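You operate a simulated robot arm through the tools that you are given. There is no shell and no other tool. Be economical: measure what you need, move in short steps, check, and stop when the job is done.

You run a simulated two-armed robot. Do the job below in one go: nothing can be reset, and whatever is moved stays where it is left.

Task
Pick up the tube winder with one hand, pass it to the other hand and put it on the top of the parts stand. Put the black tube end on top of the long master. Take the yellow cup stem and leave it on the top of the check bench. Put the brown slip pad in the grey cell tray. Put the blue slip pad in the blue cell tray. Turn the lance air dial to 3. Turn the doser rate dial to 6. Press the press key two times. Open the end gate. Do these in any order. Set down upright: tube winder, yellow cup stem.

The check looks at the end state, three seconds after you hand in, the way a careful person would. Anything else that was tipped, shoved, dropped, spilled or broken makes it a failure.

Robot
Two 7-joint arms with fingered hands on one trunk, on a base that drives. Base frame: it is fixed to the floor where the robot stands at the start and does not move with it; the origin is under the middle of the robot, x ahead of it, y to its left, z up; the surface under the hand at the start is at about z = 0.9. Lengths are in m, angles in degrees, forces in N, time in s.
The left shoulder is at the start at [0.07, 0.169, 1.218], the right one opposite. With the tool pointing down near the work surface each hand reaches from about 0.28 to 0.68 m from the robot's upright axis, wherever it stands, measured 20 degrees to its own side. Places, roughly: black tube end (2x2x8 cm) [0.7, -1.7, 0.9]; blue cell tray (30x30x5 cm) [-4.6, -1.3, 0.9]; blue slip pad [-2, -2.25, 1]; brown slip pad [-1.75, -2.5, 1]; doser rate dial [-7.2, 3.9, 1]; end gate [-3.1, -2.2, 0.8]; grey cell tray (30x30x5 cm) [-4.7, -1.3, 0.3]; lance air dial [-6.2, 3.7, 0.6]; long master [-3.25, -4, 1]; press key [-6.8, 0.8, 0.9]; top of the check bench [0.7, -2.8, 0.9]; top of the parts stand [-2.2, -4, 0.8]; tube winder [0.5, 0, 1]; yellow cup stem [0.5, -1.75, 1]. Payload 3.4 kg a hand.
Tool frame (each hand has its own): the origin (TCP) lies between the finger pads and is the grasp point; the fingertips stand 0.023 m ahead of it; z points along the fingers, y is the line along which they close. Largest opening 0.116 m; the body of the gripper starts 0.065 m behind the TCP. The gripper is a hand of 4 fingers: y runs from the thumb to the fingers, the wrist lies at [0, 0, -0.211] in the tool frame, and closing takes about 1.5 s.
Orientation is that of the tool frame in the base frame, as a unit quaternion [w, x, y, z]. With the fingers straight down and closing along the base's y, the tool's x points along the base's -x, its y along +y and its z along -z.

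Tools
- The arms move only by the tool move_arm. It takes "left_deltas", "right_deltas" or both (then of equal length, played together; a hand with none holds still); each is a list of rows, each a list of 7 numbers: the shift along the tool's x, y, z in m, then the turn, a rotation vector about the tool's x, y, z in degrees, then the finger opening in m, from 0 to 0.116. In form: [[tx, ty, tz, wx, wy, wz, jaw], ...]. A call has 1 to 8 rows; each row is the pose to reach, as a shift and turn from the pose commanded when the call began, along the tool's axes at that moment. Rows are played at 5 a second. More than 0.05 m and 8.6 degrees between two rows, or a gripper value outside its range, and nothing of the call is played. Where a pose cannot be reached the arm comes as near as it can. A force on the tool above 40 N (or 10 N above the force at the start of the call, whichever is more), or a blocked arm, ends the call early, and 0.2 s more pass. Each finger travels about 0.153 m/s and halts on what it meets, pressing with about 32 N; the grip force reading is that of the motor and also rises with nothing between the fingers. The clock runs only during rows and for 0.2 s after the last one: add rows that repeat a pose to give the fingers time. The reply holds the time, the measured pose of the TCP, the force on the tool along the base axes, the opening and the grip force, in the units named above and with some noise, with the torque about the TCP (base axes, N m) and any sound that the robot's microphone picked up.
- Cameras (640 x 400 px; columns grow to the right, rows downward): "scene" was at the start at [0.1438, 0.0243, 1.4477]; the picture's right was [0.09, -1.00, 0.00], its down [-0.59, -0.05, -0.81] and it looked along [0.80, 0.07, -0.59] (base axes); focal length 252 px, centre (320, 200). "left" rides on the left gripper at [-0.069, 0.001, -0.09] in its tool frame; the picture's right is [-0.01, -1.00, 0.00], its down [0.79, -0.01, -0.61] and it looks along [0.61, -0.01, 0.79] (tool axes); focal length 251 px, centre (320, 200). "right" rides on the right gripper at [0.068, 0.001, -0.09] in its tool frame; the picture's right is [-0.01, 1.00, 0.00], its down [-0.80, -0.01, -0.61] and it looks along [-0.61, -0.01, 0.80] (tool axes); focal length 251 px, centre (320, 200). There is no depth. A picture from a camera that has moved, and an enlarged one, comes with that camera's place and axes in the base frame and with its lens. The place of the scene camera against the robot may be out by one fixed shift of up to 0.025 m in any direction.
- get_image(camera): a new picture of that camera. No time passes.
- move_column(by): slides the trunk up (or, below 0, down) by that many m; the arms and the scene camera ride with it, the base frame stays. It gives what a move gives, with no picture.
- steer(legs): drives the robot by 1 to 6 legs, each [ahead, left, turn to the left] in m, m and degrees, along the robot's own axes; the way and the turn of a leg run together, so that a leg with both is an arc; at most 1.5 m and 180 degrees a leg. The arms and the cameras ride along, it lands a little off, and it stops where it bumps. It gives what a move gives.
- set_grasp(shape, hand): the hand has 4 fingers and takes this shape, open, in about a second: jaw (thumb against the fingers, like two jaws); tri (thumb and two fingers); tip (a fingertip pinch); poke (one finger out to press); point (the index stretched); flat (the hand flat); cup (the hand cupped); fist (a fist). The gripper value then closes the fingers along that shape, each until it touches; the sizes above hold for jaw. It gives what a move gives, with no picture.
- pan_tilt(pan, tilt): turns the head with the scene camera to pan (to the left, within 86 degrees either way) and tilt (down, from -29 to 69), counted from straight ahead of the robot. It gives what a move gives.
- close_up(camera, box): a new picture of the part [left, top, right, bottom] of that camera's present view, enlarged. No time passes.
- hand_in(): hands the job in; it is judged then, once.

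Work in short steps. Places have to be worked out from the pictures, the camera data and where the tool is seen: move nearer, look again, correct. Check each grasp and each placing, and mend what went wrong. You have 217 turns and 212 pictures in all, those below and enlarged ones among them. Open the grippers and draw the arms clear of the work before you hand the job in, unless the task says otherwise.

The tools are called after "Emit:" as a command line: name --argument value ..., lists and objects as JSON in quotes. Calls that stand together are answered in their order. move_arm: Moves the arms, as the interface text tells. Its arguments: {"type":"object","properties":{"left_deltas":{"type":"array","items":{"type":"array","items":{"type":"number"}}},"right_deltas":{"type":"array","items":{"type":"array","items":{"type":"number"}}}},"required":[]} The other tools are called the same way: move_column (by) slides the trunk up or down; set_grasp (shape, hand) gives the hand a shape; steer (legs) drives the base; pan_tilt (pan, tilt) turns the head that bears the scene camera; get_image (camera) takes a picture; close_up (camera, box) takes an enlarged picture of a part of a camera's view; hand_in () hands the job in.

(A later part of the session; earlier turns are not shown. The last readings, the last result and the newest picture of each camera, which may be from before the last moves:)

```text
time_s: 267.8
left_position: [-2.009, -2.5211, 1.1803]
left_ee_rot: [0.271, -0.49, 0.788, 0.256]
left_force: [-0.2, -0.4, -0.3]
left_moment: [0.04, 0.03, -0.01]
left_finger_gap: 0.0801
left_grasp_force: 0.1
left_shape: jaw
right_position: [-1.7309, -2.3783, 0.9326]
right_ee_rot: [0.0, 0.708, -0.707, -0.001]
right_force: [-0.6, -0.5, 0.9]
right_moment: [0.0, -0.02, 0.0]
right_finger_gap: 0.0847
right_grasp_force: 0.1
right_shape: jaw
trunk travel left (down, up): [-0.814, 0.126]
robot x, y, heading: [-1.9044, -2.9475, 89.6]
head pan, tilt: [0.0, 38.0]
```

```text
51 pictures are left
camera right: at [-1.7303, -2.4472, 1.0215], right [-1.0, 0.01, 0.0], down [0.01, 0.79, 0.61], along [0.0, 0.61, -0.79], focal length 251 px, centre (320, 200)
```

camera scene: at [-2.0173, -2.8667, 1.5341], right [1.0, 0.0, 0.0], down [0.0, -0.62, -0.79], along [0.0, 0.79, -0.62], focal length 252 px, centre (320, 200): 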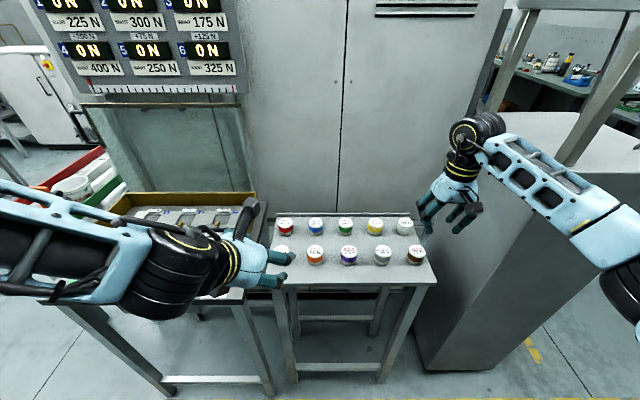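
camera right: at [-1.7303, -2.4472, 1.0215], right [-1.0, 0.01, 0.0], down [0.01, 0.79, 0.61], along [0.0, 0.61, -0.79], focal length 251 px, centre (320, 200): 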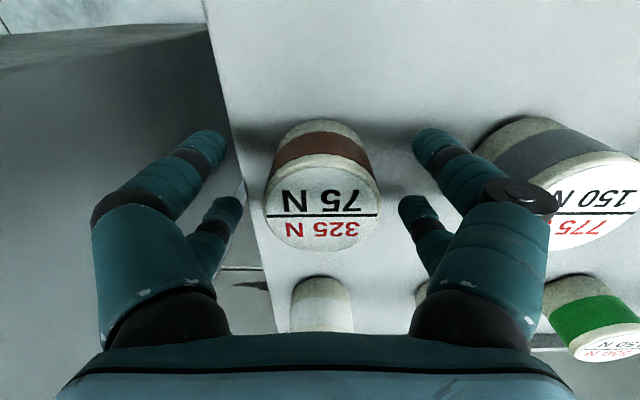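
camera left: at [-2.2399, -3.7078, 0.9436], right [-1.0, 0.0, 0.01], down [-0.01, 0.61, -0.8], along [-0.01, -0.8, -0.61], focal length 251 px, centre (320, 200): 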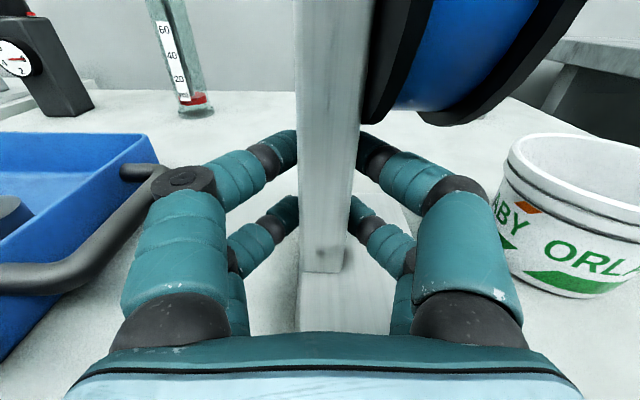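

Now it's centred. I close firmly and lift.

Emit:
move_arm --right_deltas '[[0, 0, 0, 0, 0, 0, 0.06], [0, 0, 0, 0, 0, 0, 0.035], [0, 0, 0, 0, 0, 0, 0.01], [0, 0, 0, 0, 0, 0, 0.0], [0, 0, 0, 0, 0, 0, 0.0]]'

Emit:
move_arm --right_deltas '[[0, 0, -0.02, 0, 0, 0, 0.0], [0, 0, -0.06, 0, 0, 0, 0.0], [0.02, 0, -0.1, 0, 0, 0, 0.0], [0.05, 0, -0.14, 0, 0, 0, 0.0], [0.09, 0, -0.17, 0, 0, 0, 0.0], [0.12, 0, -0.2, 0, 0, 0, 0.0]]'

Emit:
get_image --camera "right"

```text
time_s: 269.0
left_position: [-2.0082, -2.5218, 1.1805]
left_ee_rot: [0.272, -0.491, 0.787, 0.256]
left_force: [-0.8, 0.7, 0.2]
left_moment: [-0.04, 0.0, -0.01]
left_finger_gap: 0.0799
left_grasp_force: 0.1
left_shape: jaw
right_position: [-1.729, -2.3785, 0.9316]
right_ee_rot: [0.0, -0.707, 0.707, 0.001]
right_force: [0.6, 0.9, 0.3]
right_moment: [-0.01, 0.0, -0.01]
right_finger_gap: 0.0275
right_grasp_force: 32.2
right_shape: jaw
trunk travel left (down, up): [-0.814, 0.126]
robot x, y, heading: [-1.9023, -2.9469, 90.0]
head pan, tilt: [0.0, 38.0]
```

```text
time_s: 270.4
left_position: [-2.0088, -2.523, 1.1803]
left_ee_rot: [0.273, -0.49, 0.788, 0.256]
left_force: [-0.2, -0.2, -0.2]
left_moment: [-0.02, 0.0, -0.01]
left_finger_gap: 0.0804
left_grasp_force: 0.0
left_shape: jaw
right_position: [-1.7277, -2.5022, 1.1321]
right_ee_rot: [0.001, 0.708, -0.706, -0.001]
right_force: [-0.7, 0.1, -0.6]
right_moment: [0.05, 0.04, 0.0]
right_finger_gap: 0.0273
right_grasp_force: 32.3
right_shape: jaw
trunk travel left (down, up): [-0.814, 0.126]
robot x, y, heading: [-1.9016, -2.9476, 90.1]
head pan, tilt: [0.0, 38.0]
```

```text
50 pictures are left
camera right: at [-1.7297, -2.5707, 1.2222], right [-1.0, 0.01, 0.0], down [0.01, 0.79, 0.61], along [0.0, 0.61, -0.79], focal length 251 px, centre (320, 200)
```

right: 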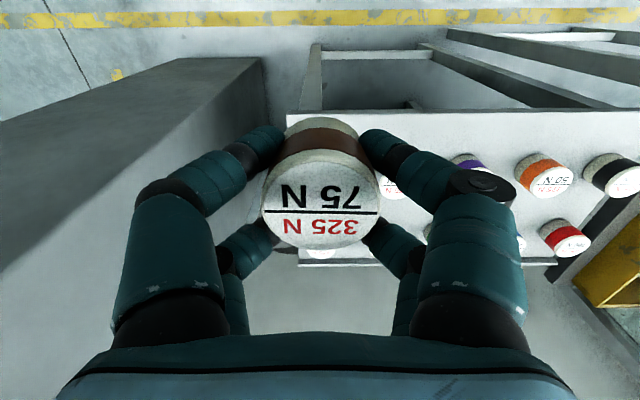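

The brown pad is firmly held. I drive left along the aisle toward the cell trays and look.

Emit:
steer --legs '[[-0.02, 1.4, 0], [0, 1.1, 0]]'

Emit:
pan_tilt --pan 10 --tilt 30

Emit:
get_image --camera "scene"

```text
time_s: 282.5
left_position: [-4.5014, -2.5463, 1.1791]
left_ee_rot: [0.271, -0.491, 0.787, 0.256]
left_force: [-0.3, -0.6, 0.0]
left_moment: [0.02, 0.0, -0.01]
left_finger_gap: 0.0797
left_grasp_force: 0.1
left_shape: jaw
right_position: [-4.2223, -2.5232, 1.1316]
right_ee_rot: [0.0, 0.708, -0.706, -0.001]
right_force: [0.4, 0.6, -1.6]
right_moment: [0.0, 0.01, 0.0]
right_finger_gap: 0.0274
right_grasp_force: 32.0
right_shape: jaw
trunk travel left (down, up): [-0.814, 0.126]
robot x, y, heading: [-4.3972, -2.9777, 90.0]
head pan, tilt: [0.0, 38.0]
```

```text
time_s: 283.3
left_position: [-4.5024, -2.5454, 1.1793]
left_ee_rot: [0.271, -0.492, 0.787, 0.255]
left_force: [-1.4, 0.6, 0.3]
left_moment: [-0.01, -0.01, 0.0]
left_finger_gap: 0.08
left_grasp_force: 0.1
left_shape: jaw
right_position: [-4.2222, -2.5237, 1.1318]
right_ee_rot: [0.001, 0.708, -0.706, -0.001]
right_force: [-0.3, -0.7, -1.8]
right_moment: [-0.02, -0.02, 0.03]
right_finger_gap: 0.0272
right_grasp_force: 32.0
right_shape: jaw
trunk travel left (down, up): [-0.814, 0.126]
robot x, y, heading: [-4.3978, -2.9724, 89.8]
head pan, tilt: [10.0, 30.0]
```

```text
49 pictures are left
camera scene: at [-4.4063, -2.8155, 1.5464], right [0.99, 0.17, 0.0], down [0.09, -0.49, -0.87], along [-0.15, 0.85, -0.5], focal length 252 px, centre (320, 200)
```

scene: 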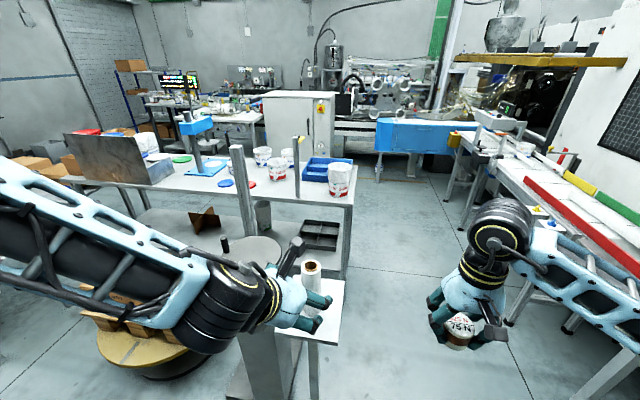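

The bench's open side is its right (east) end, so I'll face west there. I strafe right, turn left 90° and strafe north.

Emit:
steer --legs '[[0, -0.5, 0], [0, 0, 90], [0, -1.48, 0]]'

Emit:
pan_tilt --pan -10 --tilt 45

Emit:
get_image --camera "scene"

```text
time_s: 297.0
left_position: [-4.331, -1.602, 1.1796]
left_ee_rot: [-0.007, 0.907, -0.196, -0.373]
left_force: [-0.1, 0.6, -0.4]
left_moment: [-0.04, -0.02, 0.01]
left_finger_gap: 0.0797
left_grasp_force: 0.0
left_shape: jaw
right_position: [-4.3616, -1.3236, 1.1322]
right_ee_rot: [0.0, 1.0, 0.017, -0.001]
right_force: [0.4, 0.0, -1.3]
right_moment: [-0.03, -0.02, 0.02]
right_finger_gap: 0.0272
right_grasp_force: 31.6
right_shape: jaw
trunk travel left (down, up): [-0.814, 0.126]
robot x, y, heading: [-3.9091, -1.4835, -178.8]
head pan, tilt: [10.0, 30.0]
```

```text
time_s: 297.9
left_position: [-4.3317, -1.6, 1.18]
left_ee_rot: [-0.005, 0.907, -0.196, -0.372]
left_force: [1.0, 0.6, -0.5]
left_moment: [0.02, 0.03, -0.01]
left_finger_gap: 0.0801
left_grasp_force: 0.1
left_shape: jaw
right_position: [-4.362, -1.3219, 1.131]
right_ee_rot: [0.001, 1.0, 0.016, -0.001]
right_force: [-0.1, 0.6, -1.5]
right_moment: [0.0, -0.01, 0.04]
right_finger_gap: 0.027
right_grasp_force: 32.4
right_shape: jaw
trunk travel left (down, up): [-0.814, 0.126]
robot x, y, heading: [-3.91, -1.4815, -178.7]
head pan, tilt: [-10.0, 45.0]
```

```text
48 pictures are left
camera scene: at [-4.0327, -1.4564, 1.5239], right [0.15, 0.99, 0.0], down [0.7, -0.1, -0.71], along [-0.7, 0.1, -0.71], focal length 252 px, centre (320, 200)
```

scene: 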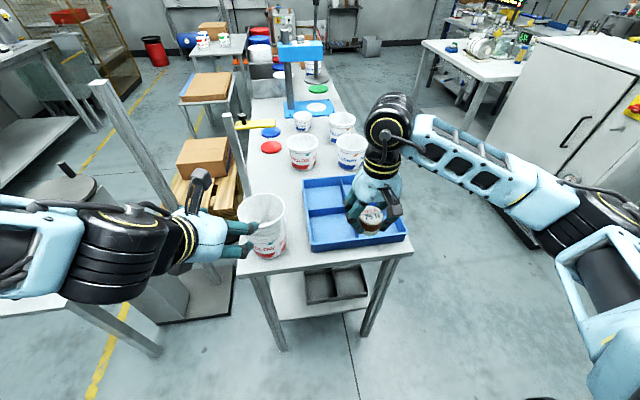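

The blue tray and, below it, the grey tray are ahead. First I move the left hand sideways away from the white bucket and retract the right before lowering.

Emit:
move_arm --left_deltas '[[0.009, 0.02, 0.002, 0, 0, 0, 0.08], [0.018, 0.04, 0.004, 0, 0, 0, 0.08], [0.027, 0.062, 0.006, 0, 0, 0, 0.08], [0.036, 0.082, 0.009, 0, 0, 0, 0.08], [0.045, 0.103, 0.011, 0, 0, 0, 0.08], [0.054, 0.123, 0.013, 0, 0, 0, 0.08]]' --right_deltas '[[0.02, 0, 0, 0, 0, 0, 0.0], [0.04, 0, 0, 0, 0, 0, 0.0], [0.06, 0, 0, 0, 0, 0, 0.0], [0.08, 0, 0, 0, 0, 0, 0.0], [0.09, 0, 0, 0, 0, 0, 0.0], [0.1, 0, 0, 0, 0, 0, 0.0]]'

Emit:
get_image --camera "scene"

```text
time_s: 299.3
left_position: [-4.3398, -1.62, 1.1312]
left_ee_rot: [-0.004, 0.907, -0.195, -0.373]
left_force: [0.0, 0.1, -0.7]
left_moment: [-0.02, -0.02, -0.03]
left_finger_gap: 0.0802
left_grasp_force: 0.0
left_shape: jaw
left hand out of reach, approached as far as the arm can: row 1, 2, 3, 4, 5, 6
right_position: [-4.259, -1.3186, 1.1329]
right_ee_rot: [0.001, 1.0, 0.016, -0.001]
right_force: [0.2, 1.0, -1.4]
right_moment: [-0.01, 0.0, -0.03]
right_finger_gap: 0.0273
right_grasp_force: 31.7
right_shape: jaw
trunk travel left (down, up): [-0.814, 0.126]
robot x, y, heading: [-3.9069, -1.4865, -178.6]
head pan, tilt: [-10.0, 45.0]
```

```text
47 pictures are left
camera scene: at [-4.032, -1.4561, 1.5239], right [0.15, 0.99, 0.0], down [0.7, -0.1, -0.71], along [-0.7, 0.1, -0.71], focal length 252 px, centre (320, 200)
```

scene: 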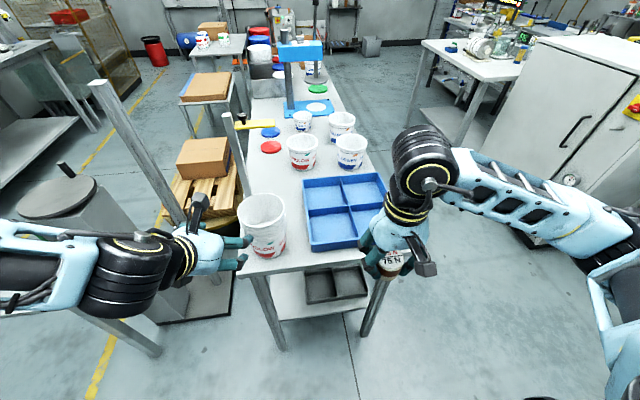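

The left wrist is limited in this posture. I back off and try turning it toward fingers-down here, where it has more room.

Emit:
steer --legs '[[-0.2, 0, -1.3]]'

Emit:
move_arm --left_deltas '[[-0.006, -0.015, 0.003, 0, 6, 0, 0.08], [-0.012, -0.03, 0.006, 0, 12, 0, 0.08], [-0.018, -0.046, 0.009, 0, 18, 0, 0.08], [-0.024, -0.062, 0.012, 0, 24, 0, 0.08], [-0.03, -0.077, 0.015, 0, 30, 0, 0.08], [-0.036, -0.092, 0.017, 0, 36, 0, 0.08], [-0.036, -0.092, 0.017, 0, 42, 0, 0.08], [-0.036, -0.092, 0.017, 0, 42, 0, 0.08]]'

Emit:
get_image --camera "scene"

```text
time_s: 300.9
left_position: [-4.1477, -1.6073, 1.1307]
left_ee_rot: [-0.01, 0.905, -0.206, -0.373]
left_force: [0.2, -0.4, 0.3]
left_moment: [0.02, -0.04, 0.0]
left_finger_gap: 0.0801
left_grasp_force: 0.1
left_shape: jaw
right_position: [-4.0601, -1.3087, 1.1322]
right_ee_rot: [0.001, 1.0, 0.004, 0.002]
right_force: [0.6, -0.7, -2.1]
right_moment: [0.0, 0.0, 0.03]
right_finger_gap: 0.027
right_grasp_force: 31.9
right_shape: jaw
trunk travel left (down, up): [-0.814, 0.126]
robot x, y, heading: [-3.7144, -1.4817, -179.8]
head pan, tilt: [-10.0, 45.0]
```

```text
time_s: 302.7
left_position: [-4.0347, -1.5484, 1.0456]
left_ee_rot: [0.073, 0.967, -0.195, -0.146]
left_force: [-0.4, 0.3, -0.1]
left_moment: [0.01, 0.0, 0.02]
left_finger_gap: 0.0799
left_grasp_force: 0.1
left_shape: jaw
left hand out of reach, approached as far as the arm can: row 2, 3, 4, 5, 6, 7, 8
right_position: [-4.0558, -1.307, 1.1326]
right_ee_rot: [0.001, 1.0, 0.004, -0.001]
right_force: [-0.5, 0.8, -0.3]
right_moment: [0.0, 0.02, 0.01]
right_finger_gap: 0.0271
right_grasp_force: 32.2
right_shape: jaw
trunk travel left (down, up): [-0.814, 0.126]
robot x, y, heading: [-3.7093, -1.4781, -179.8]
head pan, tilt: [-10.0, 45.0]
```

```text
46 pictures are left
camera scene: at [-3.8321, -1.4482, 1.5239], right [0.17, 0.99, 0.0], down [0.7, -0.12, -0.71], along [-0.7, 0.12, -0.71], focal length 252 px, centre (320, 200)
```

scene: 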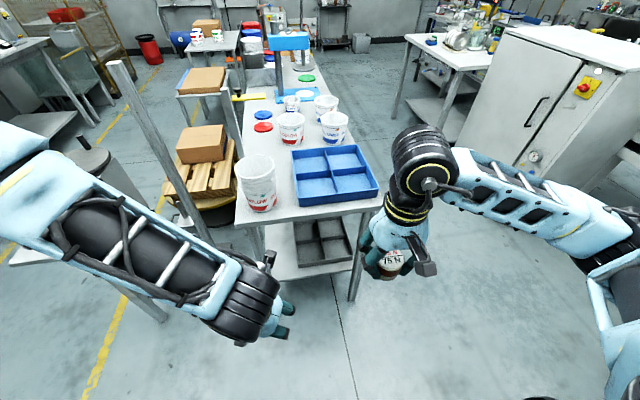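

The left arm is now tucked closer. I lower the trunk here, then extend the right hand down, and approach with a 20° turn so the left arm stays clear of the bench.

Emit:
move_column --by -0.4

Emit:
move_column --by -0.14

Emit:
move_arm --right_deltas '[[-0.03, 0, 0.02, 0, 0, 0, 0.0], [-0.06, 0, 0.05, 0, 0, 0, 0.0], [-0.09, 0, 0.08, 0, 0, 0, 0.0], [-0.11, 0, 0.11, 0, 0, 0, 0.0], [-0.12, 0, 0.14, 0, 0, 0, 0.0], [-0.12, 0, 0.14, 0, 0, 0, 0.0]]'

Emit:
steer --legs '[[0, -0.15, 20]]'

Emit:
get_image --camera "scene"

```text
time_s: 306.5
left_position: [-4.0359, -1.5487, 0.6448]
left_ee_rot: [0.073, 0.968, -0.194, -0.145]
left_force: [-1.0, 0.1, -0.1]
left_moment: [-0.01, 0.0, 0.01]
left_finger_gap: 0.0799
left_grasp_force: 0.0
left_shape: jaw
right_position: [-4.0567, -1.3073, 0.7337]
right_ee_rot: [0.002, 1.0, 0.005, -0.001]
right_force: [0.3, 0.2, -1.0]
right_moment: [0.01, 0.01, 0.02]
right_finger_gap: 0.0272
right_grasp_force: 32.1
right_shape: jaw
trunk travel left (down, up): [-0.414, 0.526]
robot x, y, heading: [-3.7079, -1.4807, -179.8]
head pan, tilt: [-10.0, 45.0]
```

```text
time_s: 308.2
left_position: [-4.0351, -1.5488, 0.5048]
left_ee_rot: [0.072, 0.967, -0.194, -0.145]
left_force: [-0.6, -1.5, 0.2]
left_moment: [0.02, -0.01, 0.0]
left_finger_gap: 0.0801
left_grasp_force: 0.1
left_shape: jaw
right_position: [-4.0565, -1.3079, 0.5938]
right_ee_rot: [0.001, 1.0, 0.005, -0.001]
right_force: [-0.4, -0.6, -1.8]
right_moment: [0.01, -0.03, -0.01]
right_finger_gap: 0.027
right_grasp_force: 31.8
right_shape: jaw
trunk travel left (down, up): [-0.274, 0.666]
robot x, y, heading: [-3.7096, -1.4836, -179.7]
head pan, tilt: [-10.0, 45.0]
```

```text
time_s: 309.6
left_position: [-4.0357, -1.5483, 0.5055]
left_ee_rot: [0.072, 0.967, -0.195, -0.145]
left_force: [-0.5, 0.0, -0.5]
left_moment: [-0.01, 0.01, 0.02]
left_finger_gap: 0.0804
left_grasp_force: 0.0
left_shape: jaw
right_position: [-4.1776, -1.3106, 0.4539]
right_ee_rot: [0.001, 1.0, 0.004, -0.001]
right_force: [-0.2, -0.1, -1.6]
right_moment: [0.05, 0.01, 0.03]
right_finger_gap: 0.027
right_grasp_force: 31.8
right_shape: jaw
trunk travel left (down, up): [-0.274, 0.666]
robot x, y, heading: [-3.7077, -1.4792, -179.9]
head pan, tilt: [-10.0, 45.0]
```

```text
time_s: 311.0
left_position: [-4.019, -1.5098, 0.5045]
left_ee_rot: [0.095, 0.987, -0.026, -0.13]
left_force: [-0.2, -0.1, -0.7]
left_moment: [-0.02, -0.01, -0.02]
left_finger_gap: 0.0798
left_grasp_force: 0.0
left_shape: jaw
right_position: [-4.2327, -1.333, 0.4542]
right_ee_rot: [0.001, 0.985, 0.174, -0.001]
right_force: [-0.2, -0.4, -1.7]
right_moment: [0.0, 0.04, 0.04]
right_finger_gap: 0.0268
right_grasp_force: 31.4
right_shape: jaw
trunk travel left (down, up): [-0.274, 0.666]
robot x, y, heading: [-3.7314, -1.3339, -160.2]
head pan, tilt: [-10.0, 45.0]
```

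```text
45 pictures are left
camera scene: at [-3.8555, -1.35, 0.9838], right [-0.17, 0.99, 0.0], down [0.7, 0.12, -0.71], along [-0.7, -0.12, -0.71], focal length 252 px, centre (320, 200)
```

scene: 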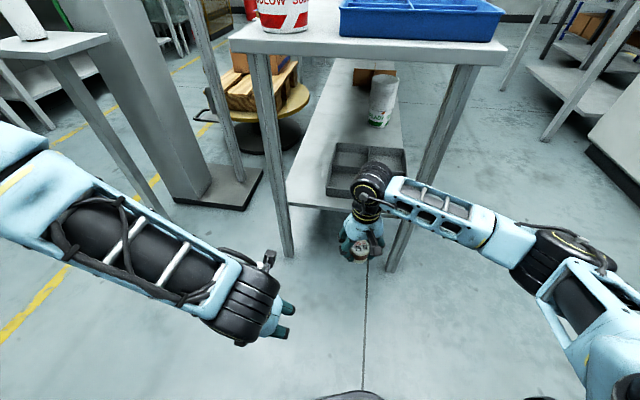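

I can see the grey tray on the shelf between the legs. To keep the right forearm off the north leg I'll approach at heading ~170°, further south: turn right 30°, shift left, then ahead.

Emit:
steer --legs '[[0, 0, -30], [0, 0.39, 0], [0.15, 0, 0]]'

Emit:
get_image --camera "scene"

```text
time_s: 315.9
left_position: [-4.2814, -1.7035, 0.5058]
left_ee_rot: [0.059, 0.947, -0.276, -0.15]
left_force: [0.2, 0.0, -0.6]
left_moment: [0.0, 0.02, 0.01]
left_finger_gap: 0.0802
left_grasp_force: 0.0
left_shape: jaw
right_position: [-4.3804, -1.4449, 0.4548]
right_ee_rot: [0.001, 0.997, -0.081, 0.0]
right_force: [0.1, -0.1, -2.4]
right_moment: [-0.01, -0.01, 0.01]
right_finger_gap: 0.0266
right_grasp_force: 32.3
right_shape: jaw
trunk travel left (down, up): [-0.274, 0.666]
robot x, y, heading: [-3.9477, -1.6941, 170.3]
head pan, tilt: [-10.0, 45.0]
```

```text
44 pictures are left
camera scene: at [-4.0677, -1.6391, 0.9838], right [0.34, 0.94, 0.0], down [0.67, -0.24, -0.71], along [-0.67, 0.24, -0.71], focal length 252 px, centre (320, 200)
```

scene: 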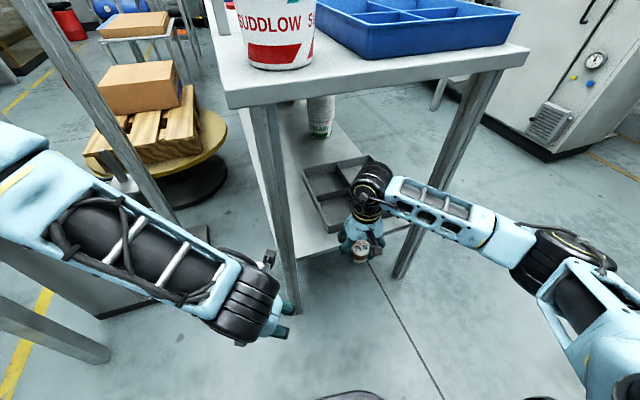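

The hand is between the legs. I advance a little, then extend the arm over the near-left cell and look with the right camera.

Emit:
steer --legs '[[0.08, 0, 0]]'

Emit:
move_arm --right_deltas '[[-0.03, -0.007, 0, 0, 0, 0, 0.0], [-0.06, -0.014, 0, 0, 0, 0, 0.0], [-0.09, -0.022, 0, 0, 0, 0, 0.0], [-0.12, -0.029, 0, 0, 0, 0, 0.0], [-0.149, -0.036, 0, 0, 0, 0, 0.0], [-0.149, -0.036, 0, 0, 0, 0, 0.0]]'

Emit:
get_image --camera "right"

Emit:
get_image --camera "scene"

```text
time_s: 317.0
left_position: [-4.362, -1.691, 0.504]
left_ee_rot: [0.06, 0.947, -0.276, -0.151]
left_force: [0.2, 0.1, -0.1]
left_moment: [0.01, -0.03, -0.02]
left_finger_gap: 0.0799
left_grasp_force: 0.2
left_shape: jaw
right_position: [-4.4598, -1.4322, 0.4537]
right_ee_rot: [0.001, 0.997, -0.081, 0.0]
right_force: [0.6, -0.7, -1.1]
right_moment: [-0.01, 0.0, 0.0]
right_finger_gap: 0.0268
right_grasp_force: 31.6
right_shape: jaw
trunk travel left (down, up): [-0.274, 0.666]
robot x, y, heading: [-4.0238, -1.679, 170.5]
head pan, tilt: [-10.0, 45.0]
```

```text
time_s: 318.4
left_position: [-4.3614, -1.6907, 0.5052]
left_ee_rot: [0.06, 0.947, -0.277, -0.15]
left_force: [-0.2, -0.9, -0.3]
left_moment: [0.0, -0.01, -0.01]
left_finger_gap: 0.08
left_grasp_force: 0.0
left_shape: jaw
right_position: [-4.6011, -1.3712, 0.4556]
right_ee_rot: [0.001, 0.997, -0.08, -0.001]
right_force: [0.3, 0.6, -1.7]
right_moment: [-0.01, -0.01, 0.0]
right_finger_gap: 0.0268
right_grasp_force: 32.0
right_shape: jaw
trunk travel left (down, up): [-0.274, 0.666]
robot x, y, heading: [-4.0243, -1.6801, 170.6]
head pan, tilt: [-10.0, 45.0]
```

```text
43 pictures are left
camera right: at [-4.5338, -1.3821, 0.5449], right [-0.17, -0.99, 0.0], down [-0.78, 0.14, 0.61], along [-0.6, 0.1, -0.79], focal length 251 px, centre (320, 200)
```

right: 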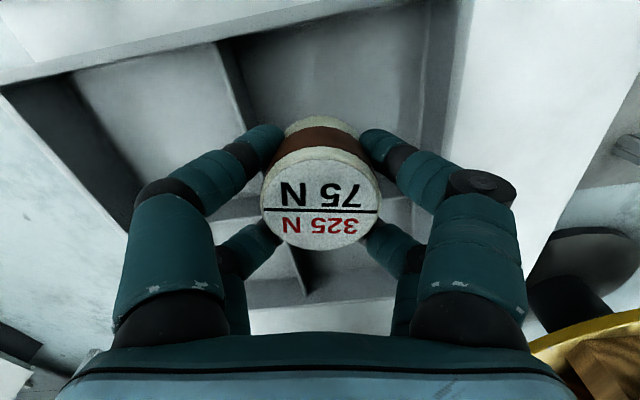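

```text
42 pictures are left
camera scene: at [-4.147, -1.6258, 0.9839], right [0.34, 0.94, 0.0], down [0.67, -0.24, -0.71], along [-0.67, 0.24, -0.71], focal length 252 px, centre (320, 200)
```

scene: 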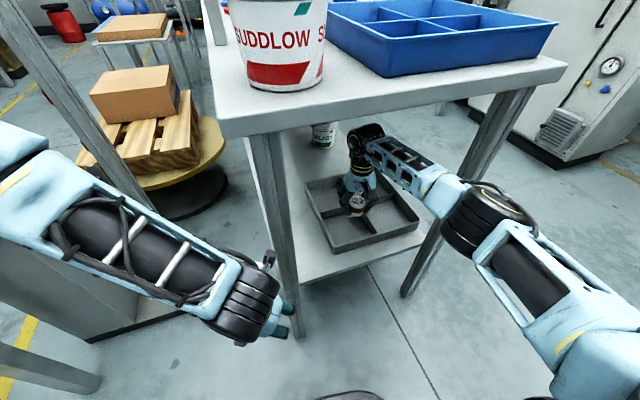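

The pad is right above the middle of the near-south cell. I lower it to the tray floor.

Emit:
move_arm --right_deltas '[[0, 0, 0.03, 0, 0, 0, 0.0], [0, 0, 0.06, 0, 0, 0, 0.0], [0, 0, 0.085, 0, 0, 0, 0.0], [0, 0, 0.095, 0, 0, 0, 0.0], [0, 0, 0.1, 0, 0, 0, 0.0], [0, 0, 0.1, 0, 0, 0, 0.0]]'

Emit:
get_image --camera "right"

```text
time_s: 319.8
left_position: [-4.3611, -1.6912, 0.5049]
left_ee_rot: [0.059, 0.948, -0.276, -0.15]
left_force: [0.6, 0.2, 0.6]
left_moment: [-0.02, 0.01, -0.02]
left_finger_gap: 0.0799
left_grasp_force: 0.1
left_shape: jaw
right_position: [-4.5975, -1.3707, 0.3568]
right_ee_rot: [0.002, 0.997, -0.081, -0.002]
right_force: [-0.8, 1.7, 1.9]
right_moment: [0.01, -0.05, 0.03]
right_finger_gap: 0.0267
right_grasp_force: 32.2
right_shape: jaw
right hand out of reach, approached as far as the arm can: row 5, 6
trunk travel left (down, up): [-0.274, 0.666]
robot x, y, heading: [-4.0276, -1.6781, 170.4]
head pan, tilt: [-10.0, 45.0]
```

```text
41 pictures are left
camera right: at [-4.5302, -1.3826, 0.4453], right [-0.17, -0.99, 0.0], down [-0.78, 0.14, 0.61], along [-0.6, 0.1, -0.79], focal length 251 px, centre (320, 200)
```

right: 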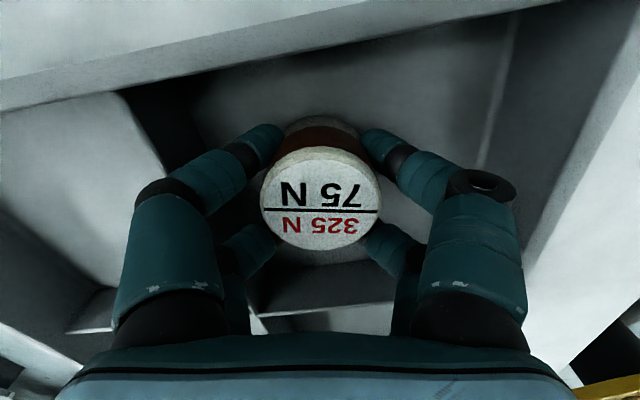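

Contact with the tray floor. I release and lift straight out.

Emit:
move_arm --right_deltas '[[0, 0, 0, 0, 0, 0, 0.035], [0, 0, 0, 0, 0, 0, 0.05], [0, 0, 0, 0, 0, 0, 0.065], [0, 0, 0, 0, 0, 0, 0.065], [0, 0, -0.03, 0, 0, 0, 0.065], [0, 0, -0.06, 0, 0, 0, 0.065], [0, 0, -0.1, 0, 0, 0, 0.065]]'

Emit:
get_image --camera "right"

```text
time_s: 321.4
left_position: [-4.3626, -1.6904, 0.5052]
left_ee_rot: [0.059, 0.947, -0.276, -0.151]
left_force: [0.3, -0.7, -0.2]
left_moment: [0.02, 0.0, 0.01]
left_finger_gap: 0.0803
left_grasp_force: 0.0
left_shape: jaw
right_position: [-4.5989, -1.3732, 0.4561]
right_ee_rot: [0.0, 0.997, -0.081, 0.0]
right_force: [-0.1, -0.1, -0.2]
right_moment: [0.0, 0.03, 0.02]
right_finger_gap: 0.064
right_grasp_force: 0.1
right_shape: jaw
trunk travel left (down, up): [-0.274, 0.666]
robot x, y, heading: [-4.0262, -1.6809, 170.3]
head pan, tilt: [-10.0, 45.0]
```

```text
40 pictures are left
camera right: at [-4.5322, -1.3828, 0.5447], right [-0.17, -0.99, 0.0], down [-0.78, 0.14, 0.61], along [-0.6, 0.1, -0.79], focal length 251 px, centre (320, 200)
```

right: 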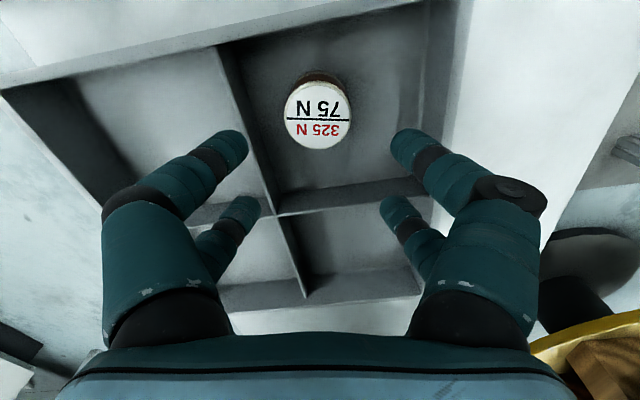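

The brown pad is in the grey tray. I retract, back out, raise the trunk and drive back toward the pads.

Emit:
move_arm --right_deltas '[[0.03, 0.007, 0, 0, 0, 0, 0.065], [0.06, 0.014, 0, 0, 0, 0, 0.065], [0.09, 0.022, 0, 0, 0, 0, 0.065], [0.12, 0.029, 0, 0, 0, 0, 0.065], [0.149, 0.036, 0, 0, 0, 0, 0.065]]'

Emit:
steer --legs '[[-0.28, 0, 9.7]]'

Emit:
move_column --by 0.4

Emit:
move_arm --right_deltas '[[0, 0, -0.05, 0, 0, 0, 0.08], [0, 0, -0.1, 0, 0, 0, 0.08], [0, 0, -0.15, 0, 0, 0, 0.08], [0.0, 0, -0.19, 0, 0, 0, 0.08]]'

Emit:
move_column --by 0.14

Emit:
steer --legs '[[0, 1.3, 0], [0, 0, -90], [0, -1.4, 0], [0, -0.2, 0]]'

```text
time_s: 322.6
left_position: [-4.3595, -1.6895, 0.5056]
left_ee_rot: [0.06, 0.947, -0.276, -0.151]
left_force: [-0.4, 1.1, -0.2]
left_moment: [0.01, -0.03, 0.0]
left_finger_gap: 0.0801
left_grasp_force: 0.1
left_shape: jaw
right_position: [-4.4545, -1.4298, 0.4533]
right_ee_rot: [0.001, 0.997, -0.082, -0.001]
right_force: [-0.5, 0.1, 0.2]
right_moment: [-0.03, 0.02, 0.01]
right_finger_gap: 0.0645
right_grasp_force: 0.1
right_shape: jaw
trunk travel left (down, up): [-0.274, 0.666]
robot x, y, heading: [-4.0255, -1.6792, 170.4]
head pan, tilt: [-10.0, 45.0]
```

```text
time_s: 324.5
left_position: [-4.0741, -1.7699, 0.5049]
left_ee_rot: [0.072, 0.967, -0.195, -0.145]
left_force: [-0.2, 0.4, -0.4]
left_moment: [0.03, 0.02, 0.02]
left_finger_gap: 0.0799
left_grasp_force: 0.1
left_shape: jaw
right_position: [-4.2098, -1.5279, 0.4545]
right_ee_rot: [0.001, 1.0, 0.003, -0.001]
right_force: [-0.6, -1.4, 0.1]
right_moment: [-0.03, -0.03, 0.01]
right_finger_gap: 0.0643
right_grasp_force: 0.1
right_shape: jaw
trunk travel left (down, up): [-0.274, 0.666]
robot x, y, heading: [-3.7462, -1.7024, -179.7]
head pan, tilt: [-10.0, 45.0]
```

```text
time_s: 328.4
left_position: [-4.0727, -1.7703, 0.9054]
left_ee_rot: [0.072, 0.967, -0.195, -0.145]
left_force: [-0.7, -0.5, -0.7]
left_moment: [0.0, -0.01, -0.01]
left_finger_gap: 0.0799
left_grasp_force: 0.1
left_shape: jaw
right_position: [-4.2097, -1.5285, 0.8533]
right_ee_rot: [0.0, 1.0, 0.003, -0.001]
right_force: [-0.3, 0.1, -0.3]
right_moment: [0.04, -0.02, 0.01]
right_finger_gap: 0.0643
right_grasp_force: 0.0
right_shape: jaw
trunk travel left (down, up): [-0.674, 0.266]
robot x, y, heading: [-3.7433, -1.7009, -179.9]
head pan, tilt: [-10.0, 45.0]
```

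```text
time_s: 329.4
left_position: [-4.0733, -1.7702, 0.9045]
left_ee_rot: [0.072, 0.967, -0.195, -0.145]
left_force: [0.2, -0.1, -0.4]
left_moment: [-0.01, 0.05, 0.01]
left_finger_gap: 0.08
left_grasp_force: 0.0
left_shape: jaw
right_position: [-4.2101, -1.5278, 1.0461]
right_ee_rot: [0.001, 1.0, 0.003, 0.0]
right_force: [0.3, 0.7, 1.3]
right_moment: [0.01, 0.0, 0.01]
right_finger_gap: 0.0799
right_grasp_force: 0.0
right_shape: jaw
trunk travel left (down, up): [-0.674, 0.266]
robot x, y, heading: [-3.7475, -1.7055, -180.0]
head pan, tilt: [-10.0, 45.0]
```

```text
time_s: 331.0
left_position: [-4.074, -1.7699, 1.0456]
left_ee_rot: [0.072, 0.967, -0.195, -0.145]
left_force: [0.3, -0.7, -1.0]
left_moment: [0.01, 0.05, -0.01]
left_finger_gap: 0.0799
left_grasp_force: 0.0
left_shape: jaw
right_position: [-4.21, -1.527, 1.1834]
right_ee_rot: [0.0, 1.0, 0.003, 0.0]
right_force: [0.3, 0.4, 0.7]
right_moment: [-0.03, -0.01, -0.01]
right_finger_gap: 0.0794
right_grasp_force: 0.1
right_shape: jaw
trunk travel left (down, up): [-0.814, 0.126]
robot x, y, heading: [-3.7471, -1.6971, -179.8]
head pan, tilt: [-10.0, 45.0]
```

```text
time_s: 349.1
left_position: [-2.2073, -2.6622, 1.0459]
left_ee_rot: [0.052, -0.545, 0.823, 0.153]
left_force: [0.3, -0.2, -0.3]
left_moment: [-0.04, 0.0, 0.02]
left_finger_gap: 0.0802
left_grasp_force: 0.2
left_shape: jaw
right_position: [-1.9652, -2.5275, 1.1835]
right_ee_rot: [-0.001, 0.709, -0.705, -0.001]
right_force: [-0.1, -0.9, -0.8]
right_moment: [0.04, -0.03, -0.03]
right_finger_gap: 0.0795
right_grasp_force: 0.1
right_shape: jaw
trunk travel left (down, up): [-0.814, 0.126]
robot x, y, heading: [-2.1401, -2.9863, 89.7]
head pan, tilt: [-10.0, 45.0]
```

I'm back at the pads. I inch forward and bring the right hand above the blue pad.

Emit:
steer --legs '[[0.13, 0, 0]]'

Emit:
move_arm --right_deltas '[[-0.03, 0.02, 0, 0, 0, 0, 0.085], [-0.06, 0.04, 0, 0, 0, 0, 0.085], [-0.09, 0.06, 0.02, 0, 0, 0, 0.085], [-0.12, 0.077, 0.05, 0, 0, 0, 0.085], [-0.14, 0.077, 0.09, 0, 0, 0, 0.085], [-0.14, 0.077, 0.13, 0, 0, 0, 0.085], [-0.14, 0.077, 0.15, 0, 0, 0, 0.085]]'

Emit:
get_image --camera "right"

```text
time_s: 350.4
left_position: [-2.2067, -2.5347, 1.0453]
left_ee_rot: [0.053, -0.545, 0.822, 0.154]
left_force: [-0.3, -1.2, 0.0]
left_moment: [0.02, 0.03, -0.01]
left_finger_gap: 0.0801
left_grasp_force: 0.1
left_shape: jaw
right_position: [-1.9631, -2.3971, 1.1851]
right_ee_rot: [-0.001, 0.71, -0.704, -0.001]
right_force: [0.8, 0.8, 0.1]
right_moment: [0.01, 0.0, 0.0]
right_finger_gap: 0.0795
right_grasp_force: 0.1
right_shape: jaw
trunk travel left (down, up): [-0.814, 0.126]
robot x, y, heading: [-2.1367, -2.8604, 90.3]
head pan, tilt: [-10.0, 45.0]
```

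```text
time_s: 352.0
left_position: [-2.2062, -2.5326, 1.0464]
left_ee_rot: [0.051, -0.546, 0.822, 0.154]
left_force: [0.2, -0.3, 0.5]
left_moment: [0.02, -0.03, 0.02]
left_finger_gap: 0.0805
left_grasp_force: 0.0
left_shape: jaw
right_position: [-2.0401, -2.2558, 1.0313]
right_ee_rot: [0.0, 0.709, -0.705, -0.001]
right_force: [-0.3, -0.7, 0.8]
right_moment: [0.01, -0.03, -0.01]
right_finger_gap: 0.0847
right_grasp_force: 0.0
right_shape: jaw
trunk travel left (down, up): [-0.814, 0.126]
robot x, y, heading: [-2.1382, -2.8586, 90.0]
head pan, tilt: [-10.0, 45.0]
```

```text
39 pictures are left
camera right: at [-2.0411, -2.3233, 1.1225], right [-1.0, 0.0, 0.0], down [0.0, 0.79, 0.61], along [0.0, 0.61, -0.79], focal length 251 px, centre (320, 200)
```

right: 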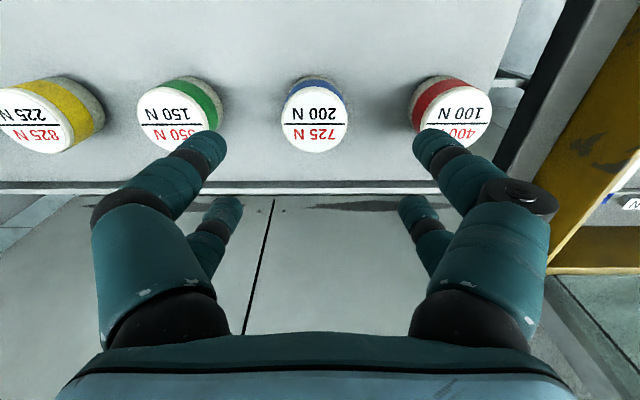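

The blue pad is directly beneath. I descend, grip and lift.

Emit:
move_arm --right_deltas '[[0, -0.002, 0.04, 0, 0, 0, 0.085], [0, -0.002, 0.08, 0, 0, 0, 0.085], [0, -0.002, 0.099, 0, 0, 0, 0.085], [0, -0.002, 0.099, 0, 0, 0, 0.06], [0, -0.002, 0.099, 0, 0, 0, 0.035], [0, -0.002, 0.099, 0, 0, 0, 0.01], [0, -0.002, 0.099, 0, 0, 0, 0.0], [0, -0.002, 0.099, 0, 0, 0, 0.0]]'

Emit:
move_arm --right_deltas '[[0, 0, -0.02, 0, 0, 0, 0.0], [0, 0, -0.06, 0, 0, 0, 0.0], [0.02, 0, -0.1, 0, 0, 0, 0.0], [0.05, 0, -0.14, 0, 0, 0, 0.0], [0.09, 0, -0.17, 0, 0, 0, 0.0], [0.13, 0, -0.2, 0, 0, 0, 0.0], [0.17, 0, -0.2, 0, 0, 0, 0.0]]'

Emit:
get_image --camera "right"

```text
time_s: 353.8
left_position: [-2.2056, -2.5324, 1.0452]
left_ee_rot: [0.051, -0.546, 0.822, 0.153]
left_force: [0.0, 0.1, 0.1]
left_moment: [0.01, 0.03, -0.02]
left_finger_gap: 0.0803
left_grasp_force: 0.0
left_shape: jaw
right_position: [-2.0368, -2.2556, 0.9347]
right_ee_rot: [0.0, 0.709, -0.705, -0.001]
right_force: [-0.3, 0.8, -0.2]
right_moment: [0.04, 0.0, -0.03]
right_finger_gap: 0.0276
right_grasp_force: 32.1
right_shape: jaw
trunk travel left (down, up): [-0.814, 0.126]
robot x, y, heading: [-2.1399, -2.8591, 90.0]
head pan, tilt: [-10.0, 45.0]
```

```text
time_s: 355.4
left_position: [-2.2037, -2.5324, 1.0446]
left_ee_rot: [0.051, -0.545, 0.823, 0.154]
left_force: [-0.4, 0.2, -0.5]
left_moment: [0.05, -0.05, -0.02]
left_finger_gap: 0.0802
left_grasp_force: 0.2
left_shape: jaw
right_position: [-2.0352, -2.4277, 1.1354]
right_ee_rot: [0.0, 0.71, -0.704, -0.001]
right_force: [0.5, -0.4, -0.8]
right_moment: [0.03, 0.05, 0.01]
right_finger_gap: 0.0268
right_grasp_force: 32.1
right_shape: jaw
trunk travel left (down, up): [-0.814, 0.126]
robot x, y, heading: [-2.1382, -2.8603, 90.0]
head pan, tilt: [-10.0, 45.0]
```

```text
38 pictures are left
camera right: at [-2.0361, -2.4959, 1.2245], right [-1.0, 0.0, 0.0], down [0.0, 0.79, 0.61], along [0.0, 0.61, -0.79], focal length 251 px, centre (320, 200)
```

right: 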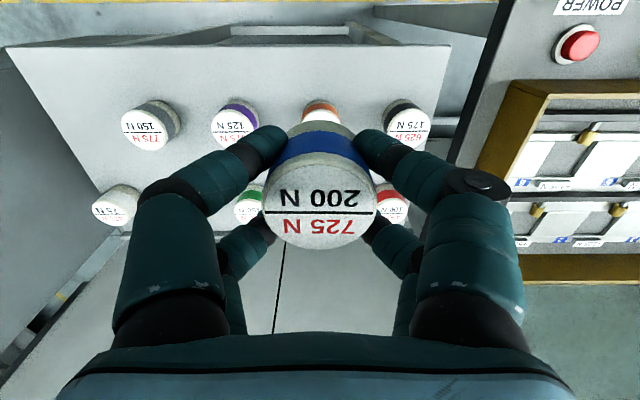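

The blue pad is secure. I drive back to the tray bench.

Emit:
steer --legs '[[-0.11, 0, 0], [0, 1.4, 0], [0, 0.37, 0], [0, 0, 90], [0, -1.45, 0]]'

Emit:
get_image --camera "scene"

```text
time_s: 375.7
left_position: [-4.1681, -1.5547, 1.046]
left_ee_rot: [0.068, 0.961, -0.223, -0.147]
left_force: [0.5, 0.2, -0.7]
left_moment: [-0.01, -0.03, 0.01]
left_finger_gap: 0.0802
left_grasp_force: 0.2
left_shape: jaw
right_position: [-4.2654, -1.3796, 1.135]
right_ee_rot: [0.001, 1.0, -0.025, -0.001]
right_force: [-0.2, 0.0, -1.7]
right_moment: [0.01, -0.02, -0.02]
right_finger_gap: 0.0265
right_grasp_force: 32.6
right_shape: jaw
trunk travel left (down, up): [-0.814, 0.126]
robot x, y, heading: [-3.8398, -1.5031, 176.9]
head pan, tilt: [-10.0, 45.0]
```

```text
37 pictures are left
camera scene: at [-3.9609, -1.4674, 1.5239], right [0.23, 0.97, 0.0], down [0.69, -0.16, -0.71], along [-0.69, 0.16, -0.71], focal length 252 px, centre (320, 200)
```

scene: 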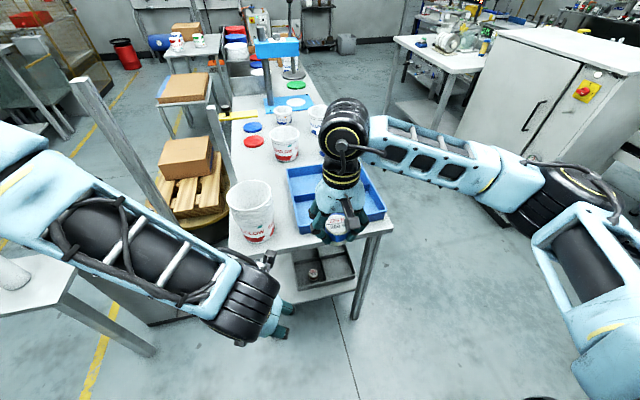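

The brown pad sits in the grey tray. I advance slightly and bring the blue pad above the blue tray's near-right cell.

Emit:
steer --legs '[[0.08, 0, 0]]'

Emit:
move_arm --right_deltas '[[-0.02, -0.025, 0.0, 0, 0, 0, 0.0], [-0.04, -0.05, 0.0, 0, 0, 0, 0.0], [-0.06, -0.075, 0.0, 0, 0, 0, 0.0], [-0.08, -0.1, 0.01, 0, 0, 0, 0.0], [-0.1, -0.125, 0.03, 0, 0, 0, 0.0], [-0.128, -0.144, 0.06, 0, 0, 0, 0.0], [-0.128, -0.144, 0.07, 0, 0, 0, 0.0]]'

Emit:
get_image --camera "right"

```text
time_s: 376.8
left_position: [-4.2436, -1.5511, 1.0466]
left_ee_rot: [0.069, 0.961, -0.222, -0.149]
left_force: [0.1, 0.1, -0.6]
left_moment: [0.0, 0.02, -0.01]
left_finger_gap: 0.08
left_grasp_force: 0.1
left_shape: jaw
right_position: [-4.3398, -1.3755, 1.1369]
right_ee_rot: [0.0, 1.0, -0.024, -0.002]
right_force: [0.7, -0.1, -1.5]
right_moment: [0.01, 0.03, -0.01]
right_finger_gap: 0.0261
right_grasp_force: 32.2
right_shape: jaw
trunk travel left (down, up): [-0.814, 0.126]
robot x, y, heading: [-3.9178, -1.4997, 177.0]
head pan, tilt: [-10.0, 45.0]
```

```text
time_s: 378.4
left_position: [-4.247, -1.5504, 1.0451]
left_ee_rot: [0.069, 0.962, -0.221, -0.146]
left_force: [-0.2, -0.3, -0.6]
left_moment: [0.02, 0.01, 0.0]
left_finger_gap: 0.0801
left_grasp_force: 0.1
left_shape: jaw
right_position: [-4.465, -1.2245, 1.0646]
right_ee_rot: [0.001, 1.0, -0.024, -0.001]
right_force: [0.2, 0.1, -1.0]
right_moment: [0.02, 0.0, 0.01]
right_finger_gap: 0.0263
right_grasp_force: 31.8
right_shape: jaw
trunk travel left (down, up): [-0.814, 0.126]
robot x, y, heading: [-3.9158, -1.4958, 176.7]
head pan, tilt: [-10.0, 45.0]
```

```text
36 pictures are left
camera right: at [-4.3966, -1.2281, 1.1537], right [-0.06, -1.0, 0.0], down [-0.79, 0.05, 0.61], along [-0.61, 0.03, -0.79], focal length 251 px, centre (320, 200)
```

right: 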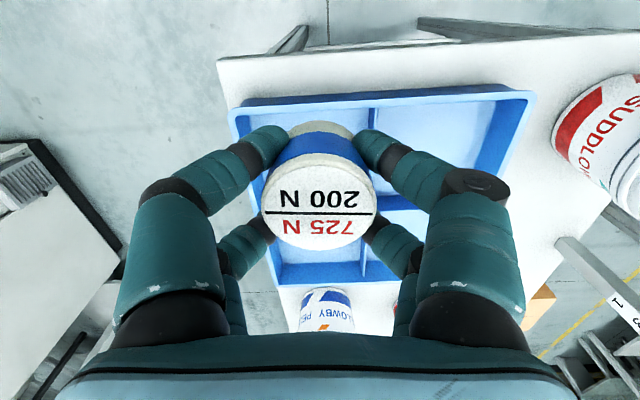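

The pad needs to go ~55 mm further in to be over the cell centre. I correct and lower.

Emit:
move_arm --right_deltas '[[-0.028, -0.006, 0, 0, 0, 0, 0.0], [-0.056, -0.0115, 0.0, 0, 0, 0, 0.0], [-0.056, -0.0115, 0.04, 0, 0, 0, 0.0], [-0.056, -0.0115, 0.08, 0, 0, 0, 0.0], [-0.056, -0.0115, 0.1, 0, 0, 0, 0.0], [-0.056, -0.0115, 0.108, 0, 0, 0, 0.0], [-0.056, -0.0115, 0.108, 0, 0, 0, 0.0]]'

Emit:
get_image --camera "right"

```text
time_s: 380.0
left_position: [-4.2482, -1.5504, 1.045]
left_ee_rot: [0.068, 0.962, -0.222, -0.146]
left_force: [-0.9, 0.1, 0.5]
left_moment: [0.03, -0.01, 0.04]
left_finger_gap: 0.0802
left_grasp_force: 0.0
left_shape: jaw
right_position: [-4.5221, -1.2127, 0.954]
right_ee_rot: [0.001, 1.0, -0.024, -0.001]
right_force: [0.0, 0.6, -1.9]
right_moment: [-0.01, -0.04, 0.04]
right_finger_gap: 0.0259
right_grasp_force: 32.2
right_shape: jaw
trunk travel left (down, up): [-0.814, 0.126]
robot x, y, heading: [-3.9165, -1.499, 177.0]
head pan, tilt: [-10.0, 45.0]
```

```text
35 pictures are left
camera right: at [-4.4537, -1.2152, 1.0439], right [-0.06, -1.0, 0.0], down [-0.79, 0.05, 0.61], along [-0.61, 0.03, -0.79], focal length 251 px, centre (320, 200)
```

right: 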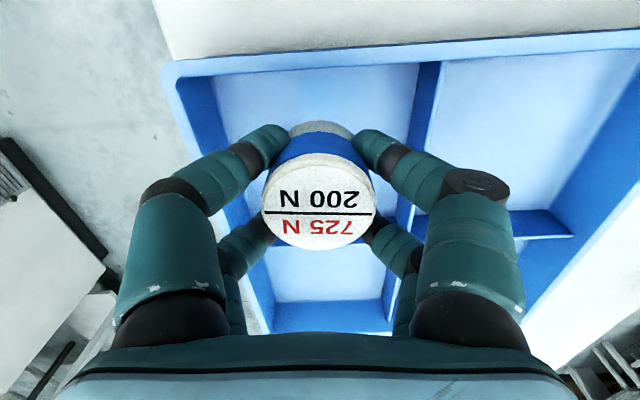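

It's inside the cell outline. I lower to contact and release.

Emit:
move_arm --right_deltas '[[0, 0, 0.006, 0, 0, 0, 0.0], [0, 0, 0.012, 0, 0, 0, 0.0], [0, 0, 0.016, 0, 0, 0, 0.0], [0, 0, 0.016, 0, 0, 0, 0.0]]'

```text
time_s: 381.0
left_position: [-4.2476, -1.5511, 1.0451]
left_ee_rot: [0.068, 0.962, -0.221, -0.147]
left_force: [0.6, 0.1, 0.1]
left_moment: [0.01, 0.0, -0.03]
left_finger_gap: 0.0801
left_grasp_force: 0.0
left_shape: jaw
right_position: [-4.5217, -1.2113, 0.9399]
right_ee_rot: [0.001, 1.0, -0.024, -0.001]
right_force: [-0.5, 0.3, -1.8]
right_moment: [0.01, 0.01, 0.02]
right_finger_gap: 0.026
right_grasp_force: 32.1
right_shape: jaw
trunk travel left (down, up): [-0.814, 0.126]
robot x, y, heading: [-3.9185, -1.5011, 177.0]
head pan, tilt: [-10.0, 45.0]
```

Emit:
move_arm --right_deltas '[[0, 0, 0.004, 0, 0, 0, 0.0], [0, 0, 0.008, 0, 0, 0, 0.0], [0, 0, 0.01, 0, 0, 0, 0.0], [0, 0, 0.01, 0, 0, 0, 0.0]]'

Emit:
get_image --camera "right"

```text
time_s: 382.0
left_position: [-4.2482, -1.5501, 1.0462]
left_ee_rot: [0.068, 0.962, -0.222, -0.147]
left_force: [0.3, -0.2, -0.3]
left_moment: [0.0, 0.02, -0.02]
left_finger_gap: 0.0799
left_grasp_force: 0.0
left_shape: jaw
right_position: [-4.5226, -1.2124, 0.9303]
right_ee_rot: [0.0, 1.0, -0.025, -0.001]
right_force: [-0.5, -0.9, -1.2]
right_moment: [0.0, 0.02, -0.05]
right_finger_gap: 0.0257
right_grasp_force: 31.9
right_shape: jaw
trunk travel left (down, up): [-0.814, 0.126]
robot x, y, heading: [-3.9194, -1.4999, 177.0]
head pan, tilt: [-10.0, 45.0]
```

```text
34 pictures are left
camera right: at [-4.4534, -1.2154, 1.0194], right [-0.06, -1.0, 0.0], down [-0.79, 0.05, 0.61], along [-0.61, 0.03, -0.79], focal length 251 px, centre (320, 200)
```

right: 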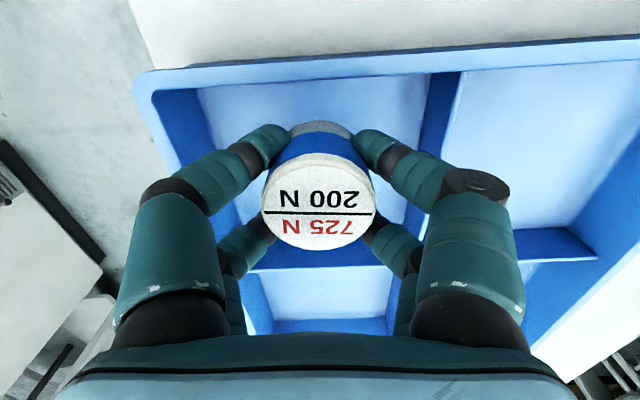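

Emit:
move_arm --right_deltas '[[0, 0, 0.004, 0, 0, 0, 0.0], [0, 0, 0.008, 0, 0, 0, 0.0], [0, 0, 0.01, 0, 0, 0, 0.0], [0, 0, 0.01, 0, 0, 0, 0.0]]'

```text
time_s: 383.0
left_position: [-4.2483, -1.5498, 1.0452]
left_ee_rot: [0.068, 0.961, -0.222, -0.147]
left_force: [1.1, 0.4, 0.7]
left_moment: [-0.01, -0.01, 0.02]
left_finger_gap: 0.0799
left_grasp_force: 0.0
left_shape: jaw
right_position: [-4.5212, -1.2117, 0.9213]
right_ee_rot: [0.001, 1.0, -0.025, 0.0]
right_force: [-0.2, 0.6, -1.9]
right_moment: [0.01, -0.01, -0.03]
right_finger_gap: 0.0257
right_grasp_force: 32.1
right_shape: jaw
trunk travel left (down, up): [-0.814, 0.126]
robot x, y, heading: [-3.9152, -1.5041, 176.7]
head pan, tilt: [-10.0, 45.0]
```

Emit:
move_arm --right_deltas '[[0, 0, 0.005, 0, 0, 0, 0.0], [0, 0, 0.01, 0, 0, 0, 0.0], [0, 0, 0.014, 0, 0, 0, 0.0], [0, 0, 0.014, 0, 0, 0, 0.0]]'

Emit:
close_up --camera "scene" --box '[260, 130, 420, 250]'

```text
time_s: 384.0
left_position: [-4.2479, -1.5485, 1.0461]
left_ee_rot: [0.068, 0.962, -0.222, -0.147]
left_force: [0.0, 0.0, -0.3]
left_moment: [-0.01, 0.01, -0.01]
left_finger_gap: 0.0801
left_grasp_force: 0.1
left_shape: jaw
right_position: [-4.5213, -1.2126, 0.9058]
right_ee_rot: [0.001, 1.0, -0.023, -0.001]
right_force: [1.1, 0.8, -1.4]
right_moment: [0.0, 0.01, -0.01]
right_finger_gap: 0.0257
right_grasp_force: 31.5
right_shape: jaw
trunk travel left (down, up): [-0.814, 0.126]
robot x, y, heading: [-3.9194, -1.5041, 176.8]
head pan, tilt: [-10.0, 45.0]
```

```text
3.33 times, centred on (340, 190) of scene
camera zoom: at [-4.0406, -1.4625, 1.5239], right [0.23, 0.97, 0.0], down [0.69, -0.16, -0.71], along [-0.69, 0.16, -0.71], focal length 839 px, centre (253, 233)
```

zoom: 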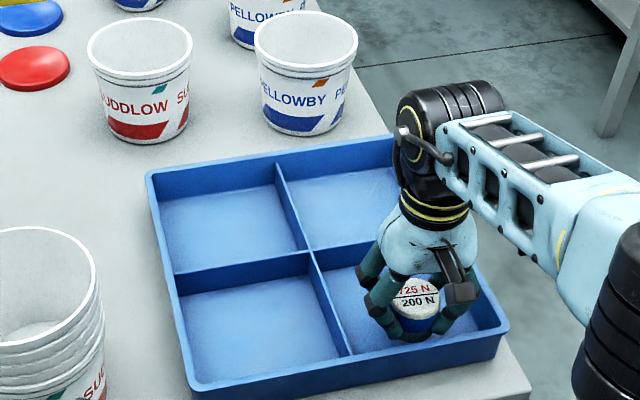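

Emit:
move_arm --right_deltas '[[0, 0, 0.005, 0, 0, 0, 0.0], [0, 0, 0.01, 0, 0, 0, 0.0], [0, 0, 0.014, 0, 0, 0, 0.0], [0, 0, 0.014, 0, 0, 0, 0.0]]'

```text
time_s: 385.0
left_position: [-4.2485, -1.5512, 1.045]
left_ee_rot: [0.068, 0.962, -0.222, -0.147]
left_force: [0.2, -0.5, 0.3]
left_moment: [0.01, -0.01, 0.01]
left_finger_gap: 0.0798
left_grasp_force: 0.1
left_shape: jaw
right_position: [-4.5172, -1.2123, 0.8965]
right_ee_rot: [0.001, 1.0, -0.024, -0.001]
right_force: [0.1, -0.5, -1.1]
right_moment: [0.04, 0.01, 0.01]
right_finger_gap: 0.0257
right_grasp_force: 32.1
right_shape: jaw
right hand out of reach, approached as far as the arm can: row 1, 2, 3, 4
trunk travel left (down, up): [-0.814, 0.126]
robot x, y, heading: [-3.9174, -1.4997, 177.0]
head pan, tilt: [-10.0, 45.0]
```

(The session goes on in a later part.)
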